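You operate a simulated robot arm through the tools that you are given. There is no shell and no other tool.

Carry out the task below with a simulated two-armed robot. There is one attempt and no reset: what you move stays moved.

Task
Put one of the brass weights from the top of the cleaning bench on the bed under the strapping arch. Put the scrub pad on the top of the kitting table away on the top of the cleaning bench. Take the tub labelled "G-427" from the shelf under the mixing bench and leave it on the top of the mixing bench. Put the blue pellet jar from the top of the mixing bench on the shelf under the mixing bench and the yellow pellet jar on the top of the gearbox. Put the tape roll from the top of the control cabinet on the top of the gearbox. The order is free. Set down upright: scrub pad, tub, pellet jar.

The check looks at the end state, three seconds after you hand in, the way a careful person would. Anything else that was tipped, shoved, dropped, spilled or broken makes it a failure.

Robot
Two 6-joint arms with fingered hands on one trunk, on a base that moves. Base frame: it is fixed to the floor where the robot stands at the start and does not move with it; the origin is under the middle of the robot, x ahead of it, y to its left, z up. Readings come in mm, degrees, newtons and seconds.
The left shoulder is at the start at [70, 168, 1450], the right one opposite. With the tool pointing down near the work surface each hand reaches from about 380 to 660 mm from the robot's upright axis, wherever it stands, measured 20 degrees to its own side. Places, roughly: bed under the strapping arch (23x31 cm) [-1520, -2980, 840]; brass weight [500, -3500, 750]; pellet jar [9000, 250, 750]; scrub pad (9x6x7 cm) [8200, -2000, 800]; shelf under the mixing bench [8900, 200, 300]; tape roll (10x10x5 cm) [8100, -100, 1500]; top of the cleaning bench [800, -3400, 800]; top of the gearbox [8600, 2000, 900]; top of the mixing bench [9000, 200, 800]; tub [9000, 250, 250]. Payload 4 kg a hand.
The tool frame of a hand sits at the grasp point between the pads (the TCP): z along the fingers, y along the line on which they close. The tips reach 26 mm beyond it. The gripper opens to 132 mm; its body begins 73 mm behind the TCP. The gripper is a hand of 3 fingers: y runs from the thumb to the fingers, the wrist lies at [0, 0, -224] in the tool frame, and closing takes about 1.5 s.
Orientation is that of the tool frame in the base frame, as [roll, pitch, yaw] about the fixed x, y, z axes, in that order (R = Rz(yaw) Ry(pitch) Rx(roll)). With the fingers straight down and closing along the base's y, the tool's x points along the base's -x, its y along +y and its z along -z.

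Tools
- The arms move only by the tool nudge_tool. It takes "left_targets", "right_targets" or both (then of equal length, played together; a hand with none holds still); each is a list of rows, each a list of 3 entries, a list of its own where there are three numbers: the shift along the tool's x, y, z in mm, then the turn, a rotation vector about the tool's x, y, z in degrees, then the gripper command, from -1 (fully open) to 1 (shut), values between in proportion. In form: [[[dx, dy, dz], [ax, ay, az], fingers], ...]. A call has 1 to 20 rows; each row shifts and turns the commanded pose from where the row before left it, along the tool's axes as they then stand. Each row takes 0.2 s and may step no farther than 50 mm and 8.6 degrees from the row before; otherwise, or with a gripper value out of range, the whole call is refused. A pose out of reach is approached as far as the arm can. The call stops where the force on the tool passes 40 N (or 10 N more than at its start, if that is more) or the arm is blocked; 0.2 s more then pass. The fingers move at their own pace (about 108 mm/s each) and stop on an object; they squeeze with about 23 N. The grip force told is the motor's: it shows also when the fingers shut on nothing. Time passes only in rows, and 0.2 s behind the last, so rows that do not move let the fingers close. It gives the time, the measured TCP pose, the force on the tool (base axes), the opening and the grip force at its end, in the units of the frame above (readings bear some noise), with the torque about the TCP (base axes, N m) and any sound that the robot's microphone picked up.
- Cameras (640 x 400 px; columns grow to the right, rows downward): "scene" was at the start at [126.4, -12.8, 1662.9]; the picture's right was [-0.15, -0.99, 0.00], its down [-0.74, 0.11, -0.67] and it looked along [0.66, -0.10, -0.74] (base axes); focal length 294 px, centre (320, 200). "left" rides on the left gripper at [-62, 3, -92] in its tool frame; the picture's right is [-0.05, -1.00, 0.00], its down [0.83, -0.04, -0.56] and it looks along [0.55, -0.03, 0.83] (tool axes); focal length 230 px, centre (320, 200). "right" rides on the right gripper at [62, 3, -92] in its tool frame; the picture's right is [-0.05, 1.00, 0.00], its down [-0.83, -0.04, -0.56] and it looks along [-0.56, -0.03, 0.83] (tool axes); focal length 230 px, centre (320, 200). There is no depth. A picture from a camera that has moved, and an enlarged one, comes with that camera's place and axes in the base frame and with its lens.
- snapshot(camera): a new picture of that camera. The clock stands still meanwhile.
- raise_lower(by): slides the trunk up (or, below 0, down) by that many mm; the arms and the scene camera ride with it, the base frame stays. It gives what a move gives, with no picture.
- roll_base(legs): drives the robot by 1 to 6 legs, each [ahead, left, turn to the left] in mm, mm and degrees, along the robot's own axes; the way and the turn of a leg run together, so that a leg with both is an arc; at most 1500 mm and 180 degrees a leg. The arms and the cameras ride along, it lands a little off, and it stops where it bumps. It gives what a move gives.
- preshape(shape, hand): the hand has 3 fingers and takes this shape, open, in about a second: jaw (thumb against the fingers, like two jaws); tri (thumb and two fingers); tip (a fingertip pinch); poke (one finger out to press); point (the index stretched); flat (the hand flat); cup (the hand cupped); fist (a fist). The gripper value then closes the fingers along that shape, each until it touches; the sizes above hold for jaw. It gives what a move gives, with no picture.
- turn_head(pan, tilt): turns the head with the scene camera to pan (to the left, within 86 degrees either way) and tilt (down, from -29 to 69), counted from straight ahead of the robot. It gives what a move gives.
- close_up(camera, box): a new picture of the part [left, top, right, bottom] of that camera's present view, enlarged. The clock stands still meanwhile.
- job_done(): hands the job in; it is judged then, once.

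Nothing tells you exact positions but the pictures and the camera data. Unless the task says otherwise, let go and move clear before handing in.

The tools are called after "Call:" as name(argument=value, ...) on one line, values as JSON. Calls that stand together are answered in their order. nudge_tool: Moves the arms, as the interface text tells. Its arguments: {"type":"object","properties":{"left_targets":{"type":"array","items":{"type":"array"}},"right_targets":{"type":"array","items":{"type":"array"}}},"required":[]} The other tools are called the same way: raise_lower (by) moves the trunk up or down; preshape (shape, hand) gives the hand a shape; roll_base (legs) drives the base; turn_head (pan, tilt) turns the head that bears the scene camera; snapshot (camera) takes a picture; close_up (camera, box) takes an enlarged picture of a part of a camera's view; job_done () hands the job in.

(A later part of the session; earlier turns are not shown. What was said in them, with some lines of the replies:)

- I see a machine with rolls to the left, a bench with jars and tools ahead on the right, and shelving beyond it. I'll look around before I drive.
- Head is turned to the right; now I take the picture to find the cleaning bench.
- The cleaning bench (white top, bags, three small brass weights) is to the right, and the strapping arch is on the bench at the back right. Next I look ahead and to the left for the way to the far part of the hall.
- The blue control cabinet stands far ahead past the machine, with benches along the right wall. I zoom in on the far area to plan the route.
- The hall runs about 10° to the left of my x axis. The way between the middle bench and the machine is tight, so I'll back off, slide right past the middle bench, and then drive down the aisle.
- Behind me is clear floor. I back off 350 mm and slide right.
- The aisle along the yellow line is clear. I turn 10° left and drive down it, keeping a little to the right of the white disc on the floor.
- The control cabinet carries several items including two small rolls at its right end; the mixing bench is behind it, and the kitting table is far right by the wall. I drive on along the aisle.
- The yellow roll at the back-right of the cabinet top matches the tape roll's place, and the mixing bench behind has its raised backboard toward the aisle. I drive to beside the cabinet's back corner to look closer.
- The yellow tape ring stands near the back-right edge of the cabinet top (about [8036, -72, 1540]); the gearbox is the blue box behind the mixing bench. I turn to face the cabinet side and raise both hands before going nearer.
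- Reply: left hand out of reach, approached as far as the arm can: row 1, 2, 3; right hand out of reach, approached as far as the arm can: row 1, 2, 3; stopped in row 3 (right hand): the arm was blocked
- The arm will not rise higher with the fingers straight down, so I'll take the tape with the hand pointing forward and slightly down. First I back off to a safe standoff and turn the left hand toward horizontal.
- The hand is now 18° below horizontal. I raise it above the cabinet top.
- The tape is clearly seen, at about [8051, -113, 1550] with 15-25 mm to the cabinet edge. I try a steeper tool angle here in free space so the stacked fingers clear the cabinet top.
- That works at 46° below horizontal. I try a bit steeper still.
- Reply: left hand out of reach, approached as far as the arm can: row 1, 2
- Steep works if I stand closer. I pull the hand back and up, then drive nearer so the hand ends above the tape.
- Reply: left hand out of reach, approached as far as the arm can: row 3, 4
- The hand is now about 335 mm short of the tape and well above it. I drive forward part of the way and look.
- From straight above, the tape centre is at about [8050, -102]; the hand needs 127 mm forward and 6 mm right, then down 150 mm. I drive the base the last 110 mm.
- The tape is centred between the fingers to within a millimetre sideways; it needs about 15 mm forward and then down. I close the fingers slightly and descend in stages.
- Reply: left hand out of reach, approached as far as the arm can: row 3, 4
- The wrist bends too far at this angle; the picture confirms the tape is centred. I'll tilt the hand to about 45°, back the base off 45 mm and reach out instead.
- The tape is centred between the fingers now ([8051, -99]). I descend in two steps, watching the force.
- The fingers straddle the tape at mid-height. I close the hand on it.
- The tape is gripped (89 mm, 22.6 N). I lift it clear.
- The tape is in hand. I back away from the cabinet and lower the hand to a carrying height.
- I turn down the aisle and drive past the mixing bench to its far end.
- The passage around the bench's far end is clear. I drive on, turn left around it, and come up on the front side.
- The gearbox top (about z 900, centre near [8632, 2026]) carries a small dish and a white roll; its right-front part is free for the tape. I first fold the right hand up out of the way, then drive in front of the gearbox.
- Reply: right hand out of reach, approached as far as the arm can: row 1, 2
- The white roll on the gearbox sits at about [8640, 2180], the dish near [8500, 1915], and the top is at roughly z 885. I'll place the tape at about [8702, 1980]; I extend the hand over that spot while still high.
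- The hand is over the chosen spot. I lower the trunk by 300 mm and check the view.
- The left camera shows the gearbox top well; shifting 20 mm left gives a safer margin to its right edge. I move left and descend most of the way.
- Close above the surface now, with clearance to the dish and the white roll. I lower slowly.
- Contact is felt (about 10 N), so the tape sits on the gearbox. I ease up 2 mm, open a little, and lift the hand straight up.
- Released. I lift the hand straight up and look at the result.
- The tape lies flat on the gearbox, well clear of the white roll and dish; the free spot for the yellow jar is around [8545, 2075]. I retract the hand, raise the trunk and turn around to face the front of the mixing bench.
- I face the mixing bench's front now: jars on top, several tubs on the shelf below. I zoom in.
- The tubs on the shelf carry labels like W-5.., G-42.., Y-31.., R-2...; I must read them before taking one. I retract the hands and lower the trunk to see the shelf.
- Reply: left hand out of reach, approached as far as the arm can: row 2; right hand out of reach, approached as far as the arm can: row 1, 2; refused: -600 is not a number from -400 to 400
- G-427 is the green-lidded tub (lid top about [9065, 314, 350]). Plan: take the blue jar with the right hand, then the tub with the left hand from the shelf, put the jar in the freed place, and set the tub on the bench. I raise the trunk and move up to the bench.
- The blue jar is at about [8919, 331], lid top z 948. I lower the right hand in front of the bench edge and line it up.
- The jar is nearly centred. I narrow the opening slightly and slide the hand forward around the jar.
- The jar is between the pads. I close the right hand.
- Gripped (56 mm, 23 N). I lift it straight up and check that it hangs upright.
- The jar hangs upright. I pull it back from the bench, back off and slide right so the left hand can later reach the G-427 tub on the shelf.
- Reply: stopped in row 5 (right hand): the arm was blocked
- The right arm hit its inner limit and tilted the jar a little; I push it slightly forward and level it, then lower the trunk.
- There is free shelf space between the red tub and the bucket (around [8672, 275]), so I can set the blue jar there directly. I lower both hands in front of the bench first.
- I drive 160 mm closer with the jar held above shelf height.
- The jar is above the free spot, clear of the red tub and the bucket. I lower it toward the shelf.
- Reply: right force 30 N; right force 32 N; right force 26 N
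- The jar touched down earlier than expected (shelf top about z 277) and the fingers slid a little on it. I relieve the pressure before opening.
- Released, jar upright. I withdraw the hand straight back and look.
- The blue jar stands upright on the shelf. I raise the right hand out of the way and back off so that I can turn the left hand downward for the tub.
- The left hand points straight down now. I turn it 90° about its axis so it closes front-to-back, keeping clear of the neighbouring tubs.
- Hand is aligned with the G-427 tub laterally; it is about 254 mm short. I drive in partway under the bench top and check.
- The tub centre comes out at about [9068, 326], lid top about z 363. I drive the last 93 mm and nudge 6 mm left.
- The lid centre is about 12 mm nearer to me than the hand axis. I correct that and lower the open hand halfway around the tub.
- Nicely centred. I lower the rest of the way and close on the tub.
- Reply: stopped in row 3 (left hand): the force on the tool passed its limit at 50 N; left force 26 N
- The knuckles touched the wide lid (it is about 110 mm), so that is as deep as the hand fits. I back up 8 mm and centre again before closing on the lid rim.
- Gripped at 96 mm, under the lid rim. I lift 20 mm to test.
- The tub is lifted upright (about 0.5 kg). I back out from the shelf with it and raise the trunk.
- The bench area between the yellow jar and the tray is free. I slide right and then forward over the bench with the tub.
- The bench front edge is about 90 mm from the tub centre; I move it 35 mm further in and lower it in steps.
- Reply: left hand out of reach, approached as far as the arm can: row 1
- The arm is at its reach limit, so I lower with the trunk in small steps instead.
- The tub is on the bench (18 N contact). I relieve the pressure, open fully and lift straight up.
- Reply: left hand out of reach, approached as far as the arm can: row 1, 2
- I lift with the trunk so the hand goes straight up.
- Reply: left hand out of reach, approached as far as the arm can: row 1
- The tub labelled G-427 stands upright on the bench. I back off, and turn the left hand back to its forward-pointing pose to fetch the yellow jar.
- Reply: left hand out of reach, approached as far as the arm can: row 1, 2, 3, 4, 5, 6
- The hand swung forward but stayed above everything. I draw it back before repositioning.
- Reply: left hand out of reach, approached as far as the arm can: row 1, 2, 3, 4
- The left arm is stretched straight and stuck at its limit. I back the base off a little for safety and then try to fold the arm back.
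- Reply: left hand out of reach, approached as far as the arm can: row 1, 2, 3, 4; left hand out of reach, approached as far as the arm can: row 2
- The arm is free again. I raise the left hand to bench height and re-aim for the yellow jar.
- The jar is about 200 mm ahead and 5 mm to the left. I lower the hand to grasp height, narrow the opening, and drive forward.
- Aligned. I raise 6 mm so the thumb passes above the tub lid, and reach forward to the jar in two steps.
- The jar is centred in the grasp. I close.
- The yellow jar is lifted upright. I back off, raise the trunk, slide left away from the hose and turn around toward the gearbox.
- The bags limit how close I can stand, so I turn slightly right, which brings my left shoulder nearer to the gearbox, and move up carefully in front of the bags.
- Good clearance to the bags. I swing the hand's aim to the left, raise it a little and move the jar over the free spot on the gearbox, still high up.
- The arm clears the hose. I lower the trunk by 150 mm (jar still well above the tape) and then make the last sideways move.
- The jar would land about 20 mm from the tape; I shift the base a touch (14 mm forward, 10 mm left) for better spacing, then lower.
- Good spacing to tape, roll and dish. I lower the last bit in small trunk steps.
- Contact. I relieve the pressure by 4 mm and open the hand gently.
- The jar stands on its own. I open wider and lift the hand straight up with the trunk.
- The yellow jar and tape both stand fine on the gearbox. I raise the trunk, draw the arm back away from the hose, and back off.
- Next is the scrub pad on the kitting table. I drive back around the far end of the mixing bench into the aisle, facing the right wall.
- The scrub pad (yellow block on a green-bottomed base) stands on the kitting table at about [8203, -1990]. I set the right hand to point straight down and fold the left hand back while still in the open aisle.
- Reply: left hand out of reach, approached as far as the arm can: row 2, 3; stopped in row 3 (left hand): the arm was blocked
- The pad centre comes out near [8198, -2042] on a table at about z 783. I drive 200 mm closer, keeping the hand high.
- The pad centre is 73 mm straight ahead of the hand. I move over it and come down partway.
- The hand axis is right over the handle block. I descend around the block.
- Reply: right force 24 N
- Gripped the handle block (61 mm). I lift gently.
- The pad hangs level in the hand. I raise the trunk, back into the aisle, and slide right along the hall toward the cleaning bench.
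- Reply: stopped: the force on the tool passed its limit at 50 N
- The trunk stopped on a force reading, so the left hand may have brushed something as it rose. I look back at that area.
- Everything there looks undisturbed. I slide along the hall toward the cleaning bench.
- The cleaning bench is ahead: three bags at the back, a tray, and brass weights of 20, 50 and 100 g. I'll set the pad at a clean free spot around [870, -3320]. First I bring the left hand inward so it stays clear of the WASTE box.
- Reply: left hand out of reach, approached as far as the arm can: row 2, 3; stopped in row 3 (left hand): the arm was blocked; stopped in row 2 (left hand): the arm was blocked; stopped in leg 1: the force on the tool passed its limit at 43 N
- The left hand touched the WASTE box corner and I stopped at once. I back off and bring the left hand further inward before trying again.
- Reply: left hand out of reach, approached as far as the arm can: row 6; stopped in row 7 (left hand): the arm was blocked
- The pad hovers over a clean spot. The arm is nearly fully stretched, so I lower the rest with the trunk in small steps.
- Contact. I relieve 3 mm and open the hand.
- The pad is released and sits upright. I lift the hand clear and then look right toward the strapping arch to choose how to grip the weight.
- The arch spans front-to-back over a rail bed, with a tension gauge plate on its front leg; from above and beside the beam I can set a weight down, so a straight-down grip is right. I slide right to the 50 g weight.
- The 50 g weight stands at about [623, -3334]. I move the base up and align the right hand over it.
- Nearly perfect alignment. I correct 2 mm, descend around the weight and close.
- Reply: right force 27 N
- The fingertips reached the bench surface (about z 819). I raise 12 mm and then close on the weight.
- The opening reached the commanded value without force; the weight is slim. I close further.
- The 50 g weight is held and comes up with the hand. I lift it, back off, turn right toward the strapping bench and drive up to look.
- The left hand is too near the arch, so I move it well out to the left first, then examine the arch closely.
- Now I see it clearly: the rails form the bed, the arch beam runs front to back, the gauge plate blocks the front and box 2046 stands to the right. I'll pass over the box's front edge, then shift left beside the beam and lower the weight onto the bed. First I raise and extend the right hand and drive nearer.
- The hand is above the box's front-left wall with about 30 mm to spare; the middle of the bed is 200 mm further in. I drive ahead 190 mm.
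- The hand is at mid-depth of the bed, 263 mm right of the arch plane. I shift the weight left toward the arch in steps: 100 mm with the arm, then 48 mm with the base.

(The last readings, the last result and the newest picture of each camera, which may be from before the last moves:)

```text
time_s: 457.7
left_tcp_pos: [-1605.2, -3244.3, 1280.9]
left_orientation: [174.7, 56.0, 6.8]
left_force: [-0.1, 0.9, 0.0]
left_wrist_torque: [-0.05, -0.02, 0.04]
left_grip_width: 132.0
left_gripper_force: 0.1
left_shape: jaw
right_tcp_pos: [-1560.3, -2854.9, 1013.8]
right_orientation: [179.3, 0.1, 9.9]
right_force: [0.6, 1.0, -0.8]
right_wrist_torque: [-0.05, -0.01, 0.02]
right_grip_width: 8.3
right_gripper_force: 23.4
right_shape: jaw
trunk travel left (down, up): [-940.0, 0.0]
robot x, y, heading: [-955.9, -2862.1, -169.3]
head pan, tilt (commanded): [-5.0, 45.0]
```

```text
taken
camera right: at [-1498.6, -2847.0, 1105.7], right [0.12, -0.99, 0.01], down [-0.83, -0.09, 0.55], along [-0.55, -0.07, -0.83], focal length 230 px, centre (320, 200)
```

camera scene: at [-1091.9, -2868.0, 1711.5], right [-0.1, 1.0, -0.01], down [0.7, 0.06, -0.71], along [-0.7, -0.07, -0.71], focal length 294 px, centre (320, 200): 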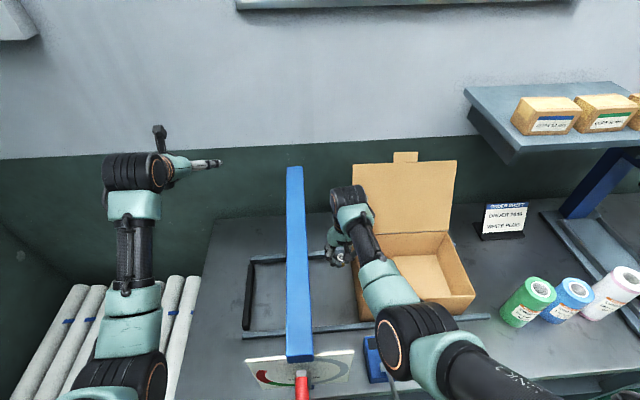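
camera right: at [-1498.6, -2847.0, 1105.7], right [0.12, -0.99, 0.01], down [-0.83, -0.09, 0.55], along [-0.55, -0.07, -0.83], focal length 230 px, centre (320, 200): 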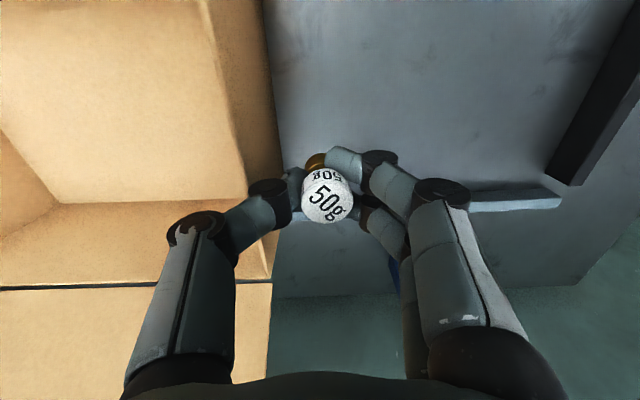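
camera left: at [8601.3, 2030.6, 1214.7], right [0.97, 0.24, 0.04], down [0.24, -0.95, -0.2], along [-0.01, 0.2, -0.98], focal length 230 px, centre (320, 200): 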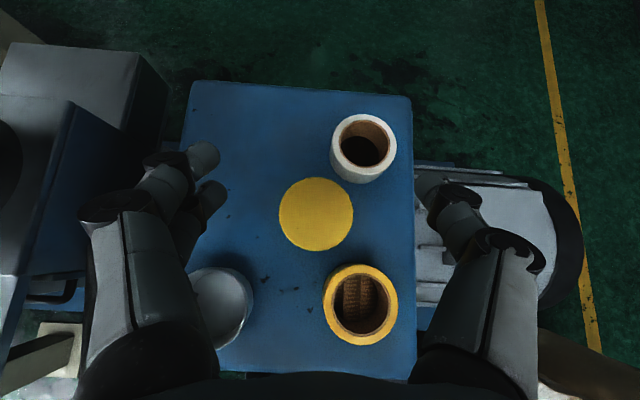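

The hand is beside the beam with good clearance, at about 125 mm from the arch plane and mid-way between the rails. I move 12 mm closer and lower.

Call:
nudge_tool(right_targets=[[[0, 12, 0], [0, 0, 0], 1], [[0, 0, 0], [0, 0, 0], 1]])

Call:
raise_lower(by=-75)

Call:
snapshot(camera="scene")

Call:
snapshot(camera="right")

```text
time_s: 458.3
left_tcp_pos: [-1604.6, -3249.2, 1279.4]
left_orientation: [175.4, 56.0, 7.2]
left_force: [0.8, -0.4, 0.9]
left_wrist_torque: [-0.03, -0.01, -0.01]
left_grip_width: 131.7
left_gripper_force: 0.1
left_shape: jaw
right_tcp_pos: [-1556.1, -2872.3, 1013.7]
right_orientation: [179.8, 0.0, 9.8]
right_force: [0.2, 0.4, -0.9]
right_wrist_torque: [-0.04, -0.03, 0.04]
right_grip_width: 8.4
right_gripper_force: 22.6
right_shape: jaw
trunk travel left (down, up): [-940.0, 0.0]
robot x, y, heading: [-957.4, -2862.7, -169.6]
head pan, tilt (commanded): [-5.0, 45.0]
```

```text
time_s: 459.5
left_tcp_pos: [-1604.1, -3252.5, 1204.1]
left_orientation: [175.8, 56.0, 7.6]
left_force: [0.3, -0.3, -0.4]
left_wrist_torque: [0.04, 0.0, 0.01]
left_grip_width: 131.9
left_gripper_force: 0.1
left_shape: jaw
right_tcp_pos: [-1556.9, -2874.8, 940.5]
right_orientation: [179.9, 0.0, 9.9]
right_force: [-0.4, 0.8, -1.1]
right_wrist_torque: [0.02, -0.02, -0.01]
right_grip_width: 8.2
right_gripper_force: 23.0
right_shape: jaw
trunk travel left (down, up): [-865.0, 75.0]
robot x, y, heading: [-959.9, -2864.0, -169.3]
head pan, tilt (commanded): [-5.0, 45.0]
```

```text
taken
camera scene: at [-1089.7, -2881.4, 1636.6], right [-0.1, 1.0, 0.0], down [0.7, 0.07, -0.71], along [-0.7, -0.07, -0.71], focal length 294 px, centre (320, 200)
```

scene: 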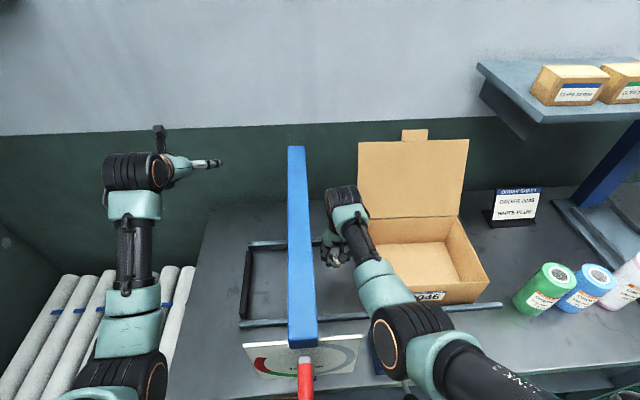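

```text
taken
camera right: at [-1494.5, -2867.3, 1031.9], right [0.12, -0.99, 0.0], down [-0.83, -0.1, 0.56], along [-0.55, -0.07, -0.83], focal length 230 px, centre (320, 200)
```

right: 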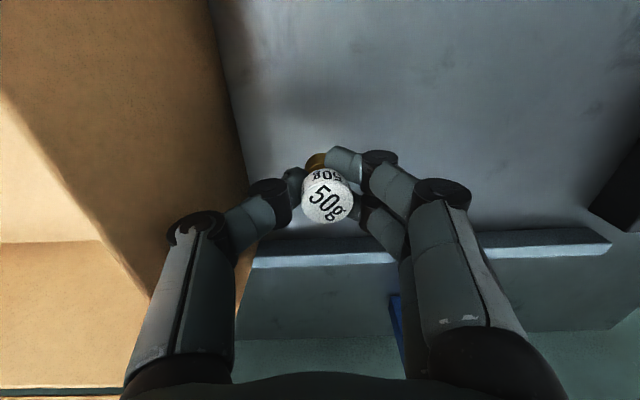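

Clearances look fine. I lower further with the arm itself, so the elbow stays above the gauge plate.

Call:
nudge_tool(right_targets=[[[0, 0, 20], [0, 0, 0], 1], [[0, 0, 20], [0, 0, 0], 1], [[0, 0, 0], [0, 0, 0], 1]])

Call:
snapshot(camera="scene")

Call:
snapshot(camera="right")

```text
time_s: 460.3
left_tcp_pos: [-1604.5, -3252.8, 1203.8]
left_orientation: [175.7, 56.1, 7.6]
left_force: [-0.8, -0.6, 0.5]
left_wrist_torque: [-0.04, 0.01, -0.01]
left_grip_width: 131.8
left_gripper_force: 0.1
left_shape: jaw
right_tcp_pos: [-1556.5, -2874.9, 900.0]
right_orientation: [-180.0, 0.0, 9.8]
right_force: [0.5, 0.2, -0.2]
right_wrist_torque: [0.01, -0.01, -0.03]
right_grip_width: 8.3
right_gripper_force: 23.5
right_shape: jaw
trunk travel left (down, up): [-865.0, 75.0]
robot x, y, heading: [-956.6, -2862.5, -169.3]
head pan, tilt (commanded): [-5.0, 45.0]
```

```text
taken
camera scene: at [-1089.4, -2881.4, 1636.6], right [-0.1, 1.0, 0.0], down [0.7, 0.07, -0.71], along [-0.7, -0.07, -0.71], focal length 294 px, centre (320, 200)
```

scene: 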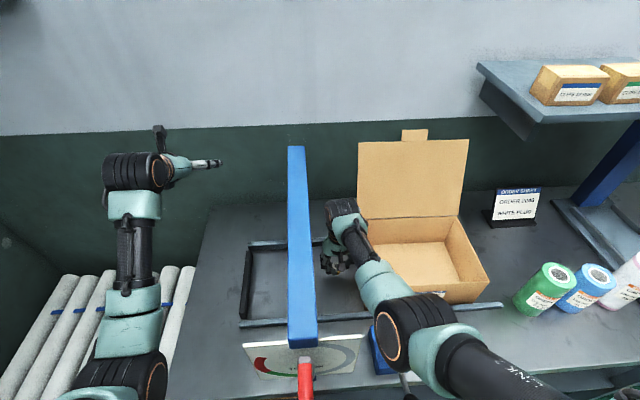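

```text
taken
camera right: at [-1494.4, -2867.3, 992.0], right [0.12, -0.99, 0.0], down [-0.83, -0.1, 0.56], along [-0.55, -0.07, -0.83], focal length 230 px, centre (320, 200)
```

right: 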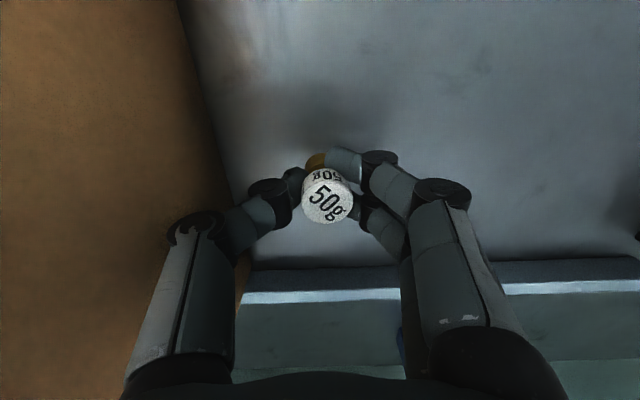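

Call:
nudge_tool(right_targets=[[[0, 0, 8], [0, 0, 0], 1], [[0, 0, 8], [0, 0, 0], 1], [[0, 0, 0], [0, 0, 0], 1]])

Call:
nudge_tool(right_targets=[[[0, 0, 5], [0, 0, 0], 1], [[0, 0, 0], [0, 0, 0], 1]])

Call:
nudge_tool(right_targets=[[[0, 0, 4], [0, 0, 0], 1], [[0, 0, 0], [0, 0, 0], 1]])

Call:
snapshot(camera="right")

```text
time_s: 461.1
left_tcp_pos: [-1602.9, -3254.0, 1204.2]
left_orientation: [175.7, 56.0, 7.7]
left_force: [0.1, -0.2, 0.1]
left_wrist_torque: [-0.04, 0.03, 0.0]
left_grip_width: 131.8
left_gripper_force: 0.0
left_shape: jaw
right_tcp_pos: [-1556.7, -2874.8, 884.6]
right_orientation: [179.9, 0.1, 9.9]
right_force: [-0.7, 1.0, 5.7]
right_wrist_torque: [-0.03, -0.02, 0.0]
right_grip_width: 8.5
right_gripper_force: 23.0
right_shape: jaw
trunk travel left (down, up): [-865.0, 75.0]
robot x, y, heading: [-957.4, -2861.9, -169.5]
head pan, tilt (commanded): [-5.0, 45.0]
```

```text
time_s: 461.7
left_tcp_pos: [-1599.4, -3252.3, 1204.8]
left_orientation: [175.8, 56.1, 7.6]
left_force: [0.1, -0.3, -0.2]
left_wrist_torque: [-0.01, -0.01, 0.02]
left_grip_width: 131.6
left_gripper_force: 0.1
left_shape: jaw
right_tcp_pos: [-1555.8, -2877.5, 884.3]
right_orientation: [179.9, 0.5, 9.8]
right_force: [-0.5, 2.6, 28.3]
right_wrist_torque: [0.04, 0.02, -0.01]
right_grip_width: 9.8
right_gripper_force: 22.7
right_shape: jaw
trunk travel left (down, up): [-865.0, 75.0]
robot x, y, heading: [-959.9, -2862.1, -169.6]
head pan, tilt (commanded): [-5.0, 45.0]
```

```text
time_s: 462.2
left_tcp_pos: [-1599.1, -3251.6, 1204.6]
left_orientation: [175.7, 56.1, 7.5]
left_force: [-0.3, 0.2, 0.2]
left_wrist_torque: [0.01, -0.02, 0.0]
left_grip_width: 131.9
left_gripper_force: 0.0
left_shape: jaw
right_tcp_pos: [-1560.4, -2877.2, 883.5]
right_orientation: [179.9, 1.0, 9.8]
right_force: [5.3, 2.3, 22.9]
right_wrist_torque: [-0.02, -0.21, 0.01]
right_grip_width: 10.7
right_gripper_force: 23.2
right_shape: jaw
trunk travel left (down, up): [-865.0, 75.0]
robot x, y, heading: [-959.4, -2863.8, -169.3]
head pan, tilt (commanded): [-5.0, 45.0]
stopped in row 2 (right hand): the force on the tool passed its limit at 41 N (the readings are from after the stop); the commanded pose is now the measured one
```

```text
taken
camera right: at [-1497.8, -2869.2, 974.9], right [0.12, -0.99, 0.0], down [-0.82, -0.1, 0.57], along [-0.56, -0.07, -0.82], focal length 230 px, centre (320, 200)
```

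right: 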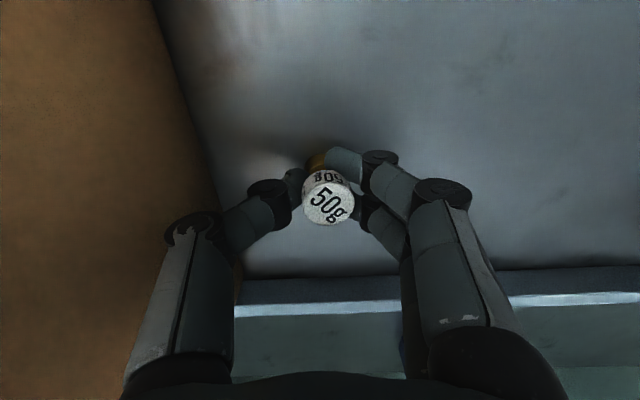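

The weight touched down at TCP z 884 (bed at about z 848, as expected). I relieve the pressure and open gently.

Call:
nudge_tool(right_targets=[[[0, 0, -3], [0, 0, 0], 1], [[0, 0, 0], [0, 0, 0], 1]])

Call:
nudge_tool(right_targets=[[[0, 0, -1], [0, 0, 0], 0.9], [[0, 0, 0], [0, 0, 0], 0.75], [[0, 0, 0], [0, 0, 0], 0.6], [[0, 0, 0], [0, 0, 0], 0.5], [[0, 0, 0], [0, 0, 0], 0.5]])

Call:
snapshot(camera="right")

```text
time_s: 462.8
left_tcp_pos: [-1602.2, -3252.1, 1204.4]
left_orientation: [175.6, 56.0, 7.6]
left_force: [-0.5, 0.5, -0.4]
left_wrist_torque: [0.0, 0.01, -0.01]
left_grip_width: 132.0
left_gripper_force: 0.0
left_shape: jaw
right_tcp_pos: [-1560.7, -2877.7, 883.0]
right_orientation: [179.8, 0.9, 9.8]
right_force: [-3.1, -1.2, 14.3]
right_wrist_torque: [-0.07, 0.13, -0.03]
right_grip_width: 10.6
right_gripper_force: 23.1
right_shape: jaw
trunk travel left (down, up): [-865.0, 75.0]
robot x, y, heading: [-957.9, -2862.2, -169.5]
head pan, tilt (commanded): [-5.0, 45.0]
```

```text
time_s: 464.0
left_tcp_pos: [-1602.5, -3252.7, 1203.1]
left_orientation: [175.7, 56.0, 7.6]
left_force: [-0.4, 0.0, -0.3]
left_wrist_torque: [-0.02, 0.03, 0.01]
left_grip_width: 131.8
left_gripper_force: 0.1
left_shape: jaw
right_tcp_pos: [-1559.0, -2875.5, 882.4]
right_orientation: [179.9, 0.5, 9.8]
right_force: [0.3, 0.0, 0.3]
right_wrist_torque: [0.0, 0.0, 0.01]
right_grip_width: 32.6
right_gripper_force: 0.0
right_shape: jaw
trunk travel left (down, up): [-865.0, 75.0]
robot x, y, heading: [-958.0, -2865.9, -169.4]
head pan, tilt (commanded): [-5.0, 45.0]
```

```text
taken
camera right: at [-1497.6, -2868.3, 974.8], right [0.12, -0.99, 0.0], down [-0.82, -0.1, 0.56], along [-0.56, -0.07, -0.83], focal length 230 px, centre (320, 200)
```

right: 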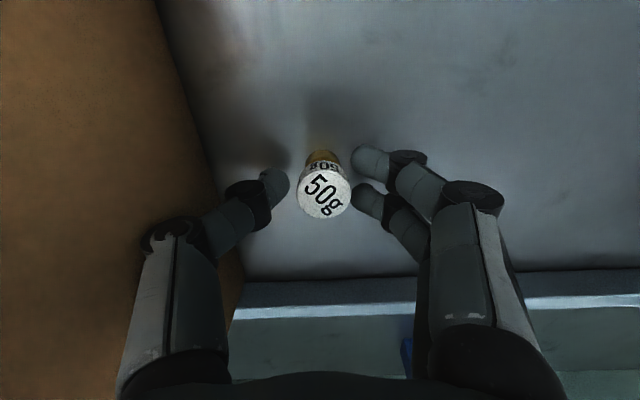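

The weight stands upright on the bed. I open a little more, lift straight up, and check.

Call:
nudge_tool(right_targets=[[[0, 0, 0], [0, 0, 0], 0.3], [[0, 0, -15], [0, 0, 0], 0.3], [[0, 0, -35], [0, 0, 0], 0.3], [[0, 0, -40], [0, 0, 0], 0.3], [[0, 0, 0], [0, 0, 0], 0.3]])

Call:
raise_lower(by=75)

Call:
snapshot(camera="right")

Call:
snapshot(camera="scene")

```text
time_s: 465.2
left_tcp_pos: [-1603.0, -3253.4, 1205.0]
left_orientation: [175.7, 55.8, 7.4]
left_force: [0.3, 0.1, -0.3]
left_wrist_torque: [-0.02, -0.01, 0.02]
left_grip_width: 131.8
left_gripper_force: 0.1
left_shape: jaw
right_tcp_pos: [-1561.1, -2877.4, 974.2]
right_orientation: [179.9, 0.4, 9.8]
right_force: [0.4, -0.5, 0.4]
right_wrist_torque: [0.04, -0.01, -0.03]
right_grip_width: 45.5
right_gripper_force: 0.0
right_shape: jaw
trunk travel left (down, up): [-865.0, 75.0]
robot x, y, heading: [-957.9, -2866.2, -169.4]
head pan, tilt (commanded): [-5.0, 45.0]
```

```text
time_s: 466.4
left_tcp_pos: [-1603.6, -3252.7, 1278.7]
left_orientation: [175.7, 55.9, 7.6]
left_force: [1.1, 0.5, -0.3]
left_wrist_torque: [0.0, 0.02, -0.01]
left_grip_width: 131.7
left_gripper_force: 0.0
left_shape: jaw
right_tcp_pos: [-1559.3, -2876.1, 1048.6]
right_orientation: [179.8, 0.7, 9.7]
right_force: [-0.1, -0.1, -0.2]
right_wrist_torque: [0.0, -0.01, -0.01]
right_grip_width: 45.9
right_gripper_force: 0.1
right_shape: jaw
trunk travel left (down, up): [-940.0, 0.0]
robot x, y, heading: [-956.1, -2863.4, -169.4]
head pan, tilt (commanded): [-5.0, 45.0]
```

```text
taken
camera right: at [-1497.4, -2868.1, 1140.3], right [0.12, -0.99, 0.0], down [-0.82, -0.1, 0.56], along [-0.56, -0.07, -0.83], focal length 230 px, centre (320, 200)
```

right: 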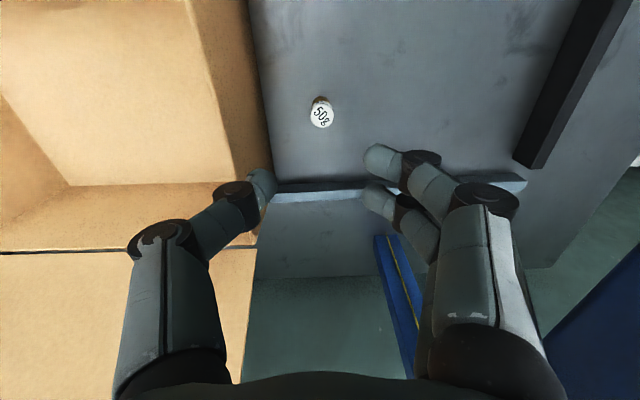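

```text
taken
camera scene: at [-1089.7, -2881.5, 1711.6], right [-0.1, 1.0, 0.0], down [0.7, 0.07, -0.71], along [-0.7, -0.07, -0.71], focal length 294 px, centre (320, 200)
```

scene: 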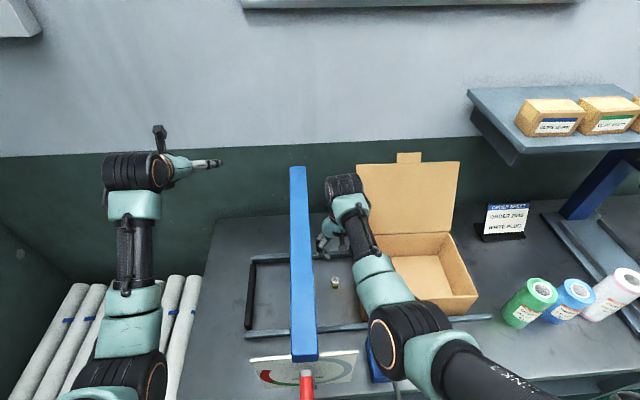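

The 50 g weight stands inside the rails on the bed, about 100 mm beside the arch plane. I retreat the way I came: right over the box edge, then straight back.

Call:
nudge_tool(right_targets=[[[0, -40, 0], [0, 0, 0], 0.3], [[0, -40, 0], [0, 0, 0], 0.3], [[0, -35, 0], [0, 0, 0], 0.3], [[0, 0, 0], [0, 0, 0], 0.3]])

Call:
snapshot(camera="right")

```text
time_s: 467.4
left_tcp_pos: [-1602.9, -3252.7, 1278.8]
left_orientation: [175.7, 56.0, 7.7]
left_force: [-0.5, -0.2, 0.2]
left_wrist_torque: [-0.03, -0.01, -0.03]
left_grip_width: 132.0
left_gripper_force: 0.0
left_shape: jaw
right_tcp_pos: [-1580.9, -2763.7, 1048.8]
right_orientation: [179.9, 0.5, 9.8]
right_force: [-0.4, 0.4, 0.5]
right_wrist_torque: [0.03, -0.01, 0.01]
right_grip_width: 45.9
right_gripper_force: 0.0
right_shape: jaw
trunk travel left (down, up): [-940.0, 0.0]
robot x, y, heading: [-958.0, -2865.0, -169.4]
head pan, tilt (commanded): [-5.0, 45.0]
```

```text
taken
camera right: at [-1517.5, -2755.4, 1140.6], right [0.12, -0.99, 0.0], down [-0.82, -0.1, 0.56], along [-0.56, -0.07, -0.83], focal length 230 px, centre (320, 200)
```

right: 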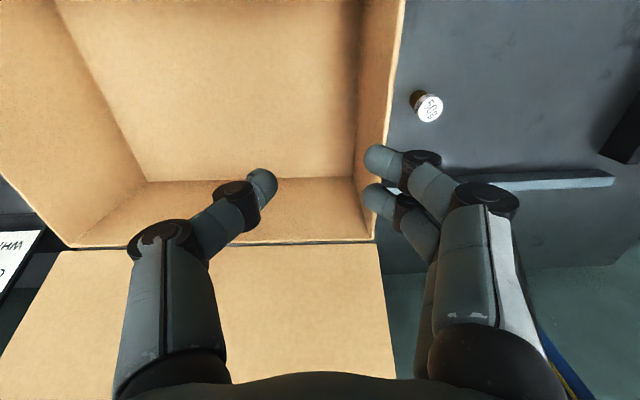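

Clear. I back straight out and take a final look at the arch bench.

Call:
roll_base(legs=[[-480, 0, 0]])

Call:
turn_head(pan=0, tilt=35)

Call:
snapshot(camera="scene")

Call:
close_up(camera="scene", box=[220, 170, 460, 320])

```text
time_s: 470.2
left_tcp_pos: [-1132.8, -3163.0, 1277.5]
left_orientation: [175.7, 55.9, 7.5]
left_force: [0.1, 0.5, 1.5]
left_wrist_torque: [0.01, 0.03, -0.02]
left_grip_width: 131.9
left_gripper_force: 0.1
left_shape: jaw
right_tcp_pos: [-1108.3, -2672.4, 1047.4]
right_orientation: [179.9, 0.4, 9.7]
right_force: [-0.2, -0.5, -0.3]
right_wrist_torque: [0.02, 0.0, -0.02]
right_grip_width: 45.9
right_gripper_force: 0.0
right_shape: jaw
trunk travel left (down, up): [-940.0, 0.0]
robot x, y, heading: [-485.9, -2776.1, -169.7]
head pan, tilt (commanded): [-5.0, 45.0]
```

```text
time_s: 470.9
left_tcp_pos: [-1132.0, -3163.8, 1279.6]
left_orientation: [175.8, 55.9, 7.3]
left_force: [-0.2, -0.1, -0.6]
left_wrist_torque: [0.0, 0.0, -0.03]
left_grip_width: 131.9
left_gripper_force: 0.2
left_shape: jaw
right_tcp_pos: [-1106.9, -2673.3, 1049.0]
right_orientation: [179.8, 0.6, 9.5]
right_force: [0.3, -0.1, 0.5]
right_wrist_torque: [0.06, 0.02, 0.0]
right_grip_width: 46.0
right_gripper_force: 0.0
right_shape: jaw
trunk travel left (down, up): [-940.0, 0.0]
robot x, y, heading: [-486.6, -2776.2, -169.5]
head pan, tilt (commanded): [0.0, 35.0]
```

```text
taken
camera scene: at [-622.3, -2801.5, 1726.4], right [-0.18, 0.98, 0.0], down [0.56, 0.1, -0.82], along [-0.81, -0.15, -0.57], focal length 294 px, centre (320, 200)
```

scene: 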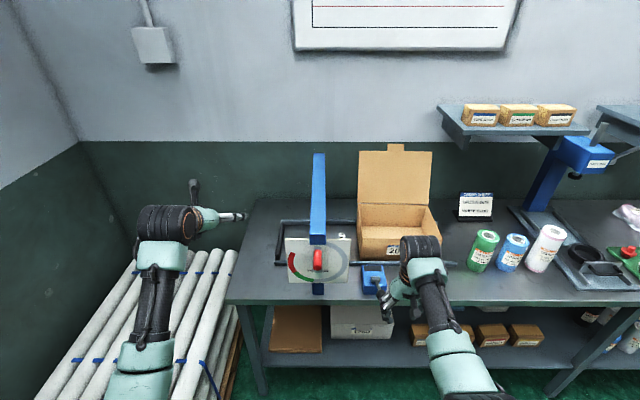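

```text
2.67 times, centred on (340, 245) of scene
camera zoom: at [-622.3, -2801.5, 1726.4], right [-0.18, 0.98, 0.0], down [0.56, 0.1, -0.82], along [-0.81, -0.15, -0.57], focal length 784 px, centre (267, 80)
```

zoom: 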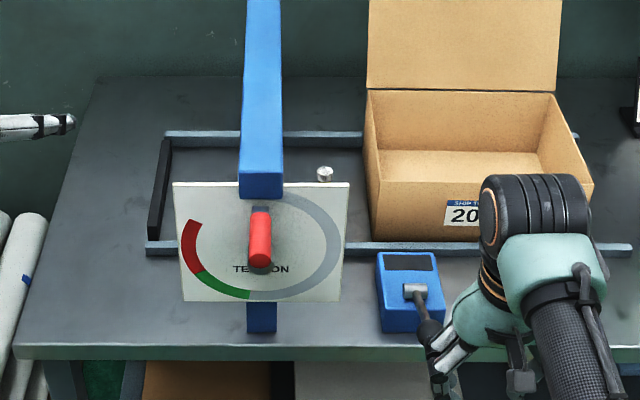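

The last look shows the weight upright on the bed beside the arch beam, with the box, gauge and lever undisturbed. I saw the pad, tub, both jars and the tape roll standing correctly when I set them down, so I hand in.

Call:
job_done()

```text
The job is handed in.
```

I've handed the job in, and every item is where you asked. I checked each one by camera when I set it down. I didn't go back for a last look at the far benches.

| Item | Where it is now |
|---|---|
| Brass weight (the 50 g one) | Bed under the strapping arch, upright between the rails, about 100 mm to the right of the arch beam |
| Scrub pad | Top of the cleaning bench, upright on a clean spot |
| Tub G-427 | Top of the mixing bench, upright |
| Blue pellet jar | Shelf under the mixing bench, upright between the red tub and the bucket |
| Yellow pellet jar | Top of the gearbox, upright |
| Tape roll | Top of the gearbox, lying flat |

Three things could matter to the check:
- **WASTE box:** my left hand bumped its corner while I approached the cleaning bench. I stopped at 43 N and backed off. I didn't see it move, but I had no way to measure that.
- **Kitting table:** the trunk stopped on a 50 N force reading while I was lifting the pad away. I couldn't tell what was touched. A look back showed everything in place.
- **Arch bed:** the weight is off-centre, roughly 35 mm inside what I take to be the bed's edge. The gauge plate and the beam kept the hand from getting closer.
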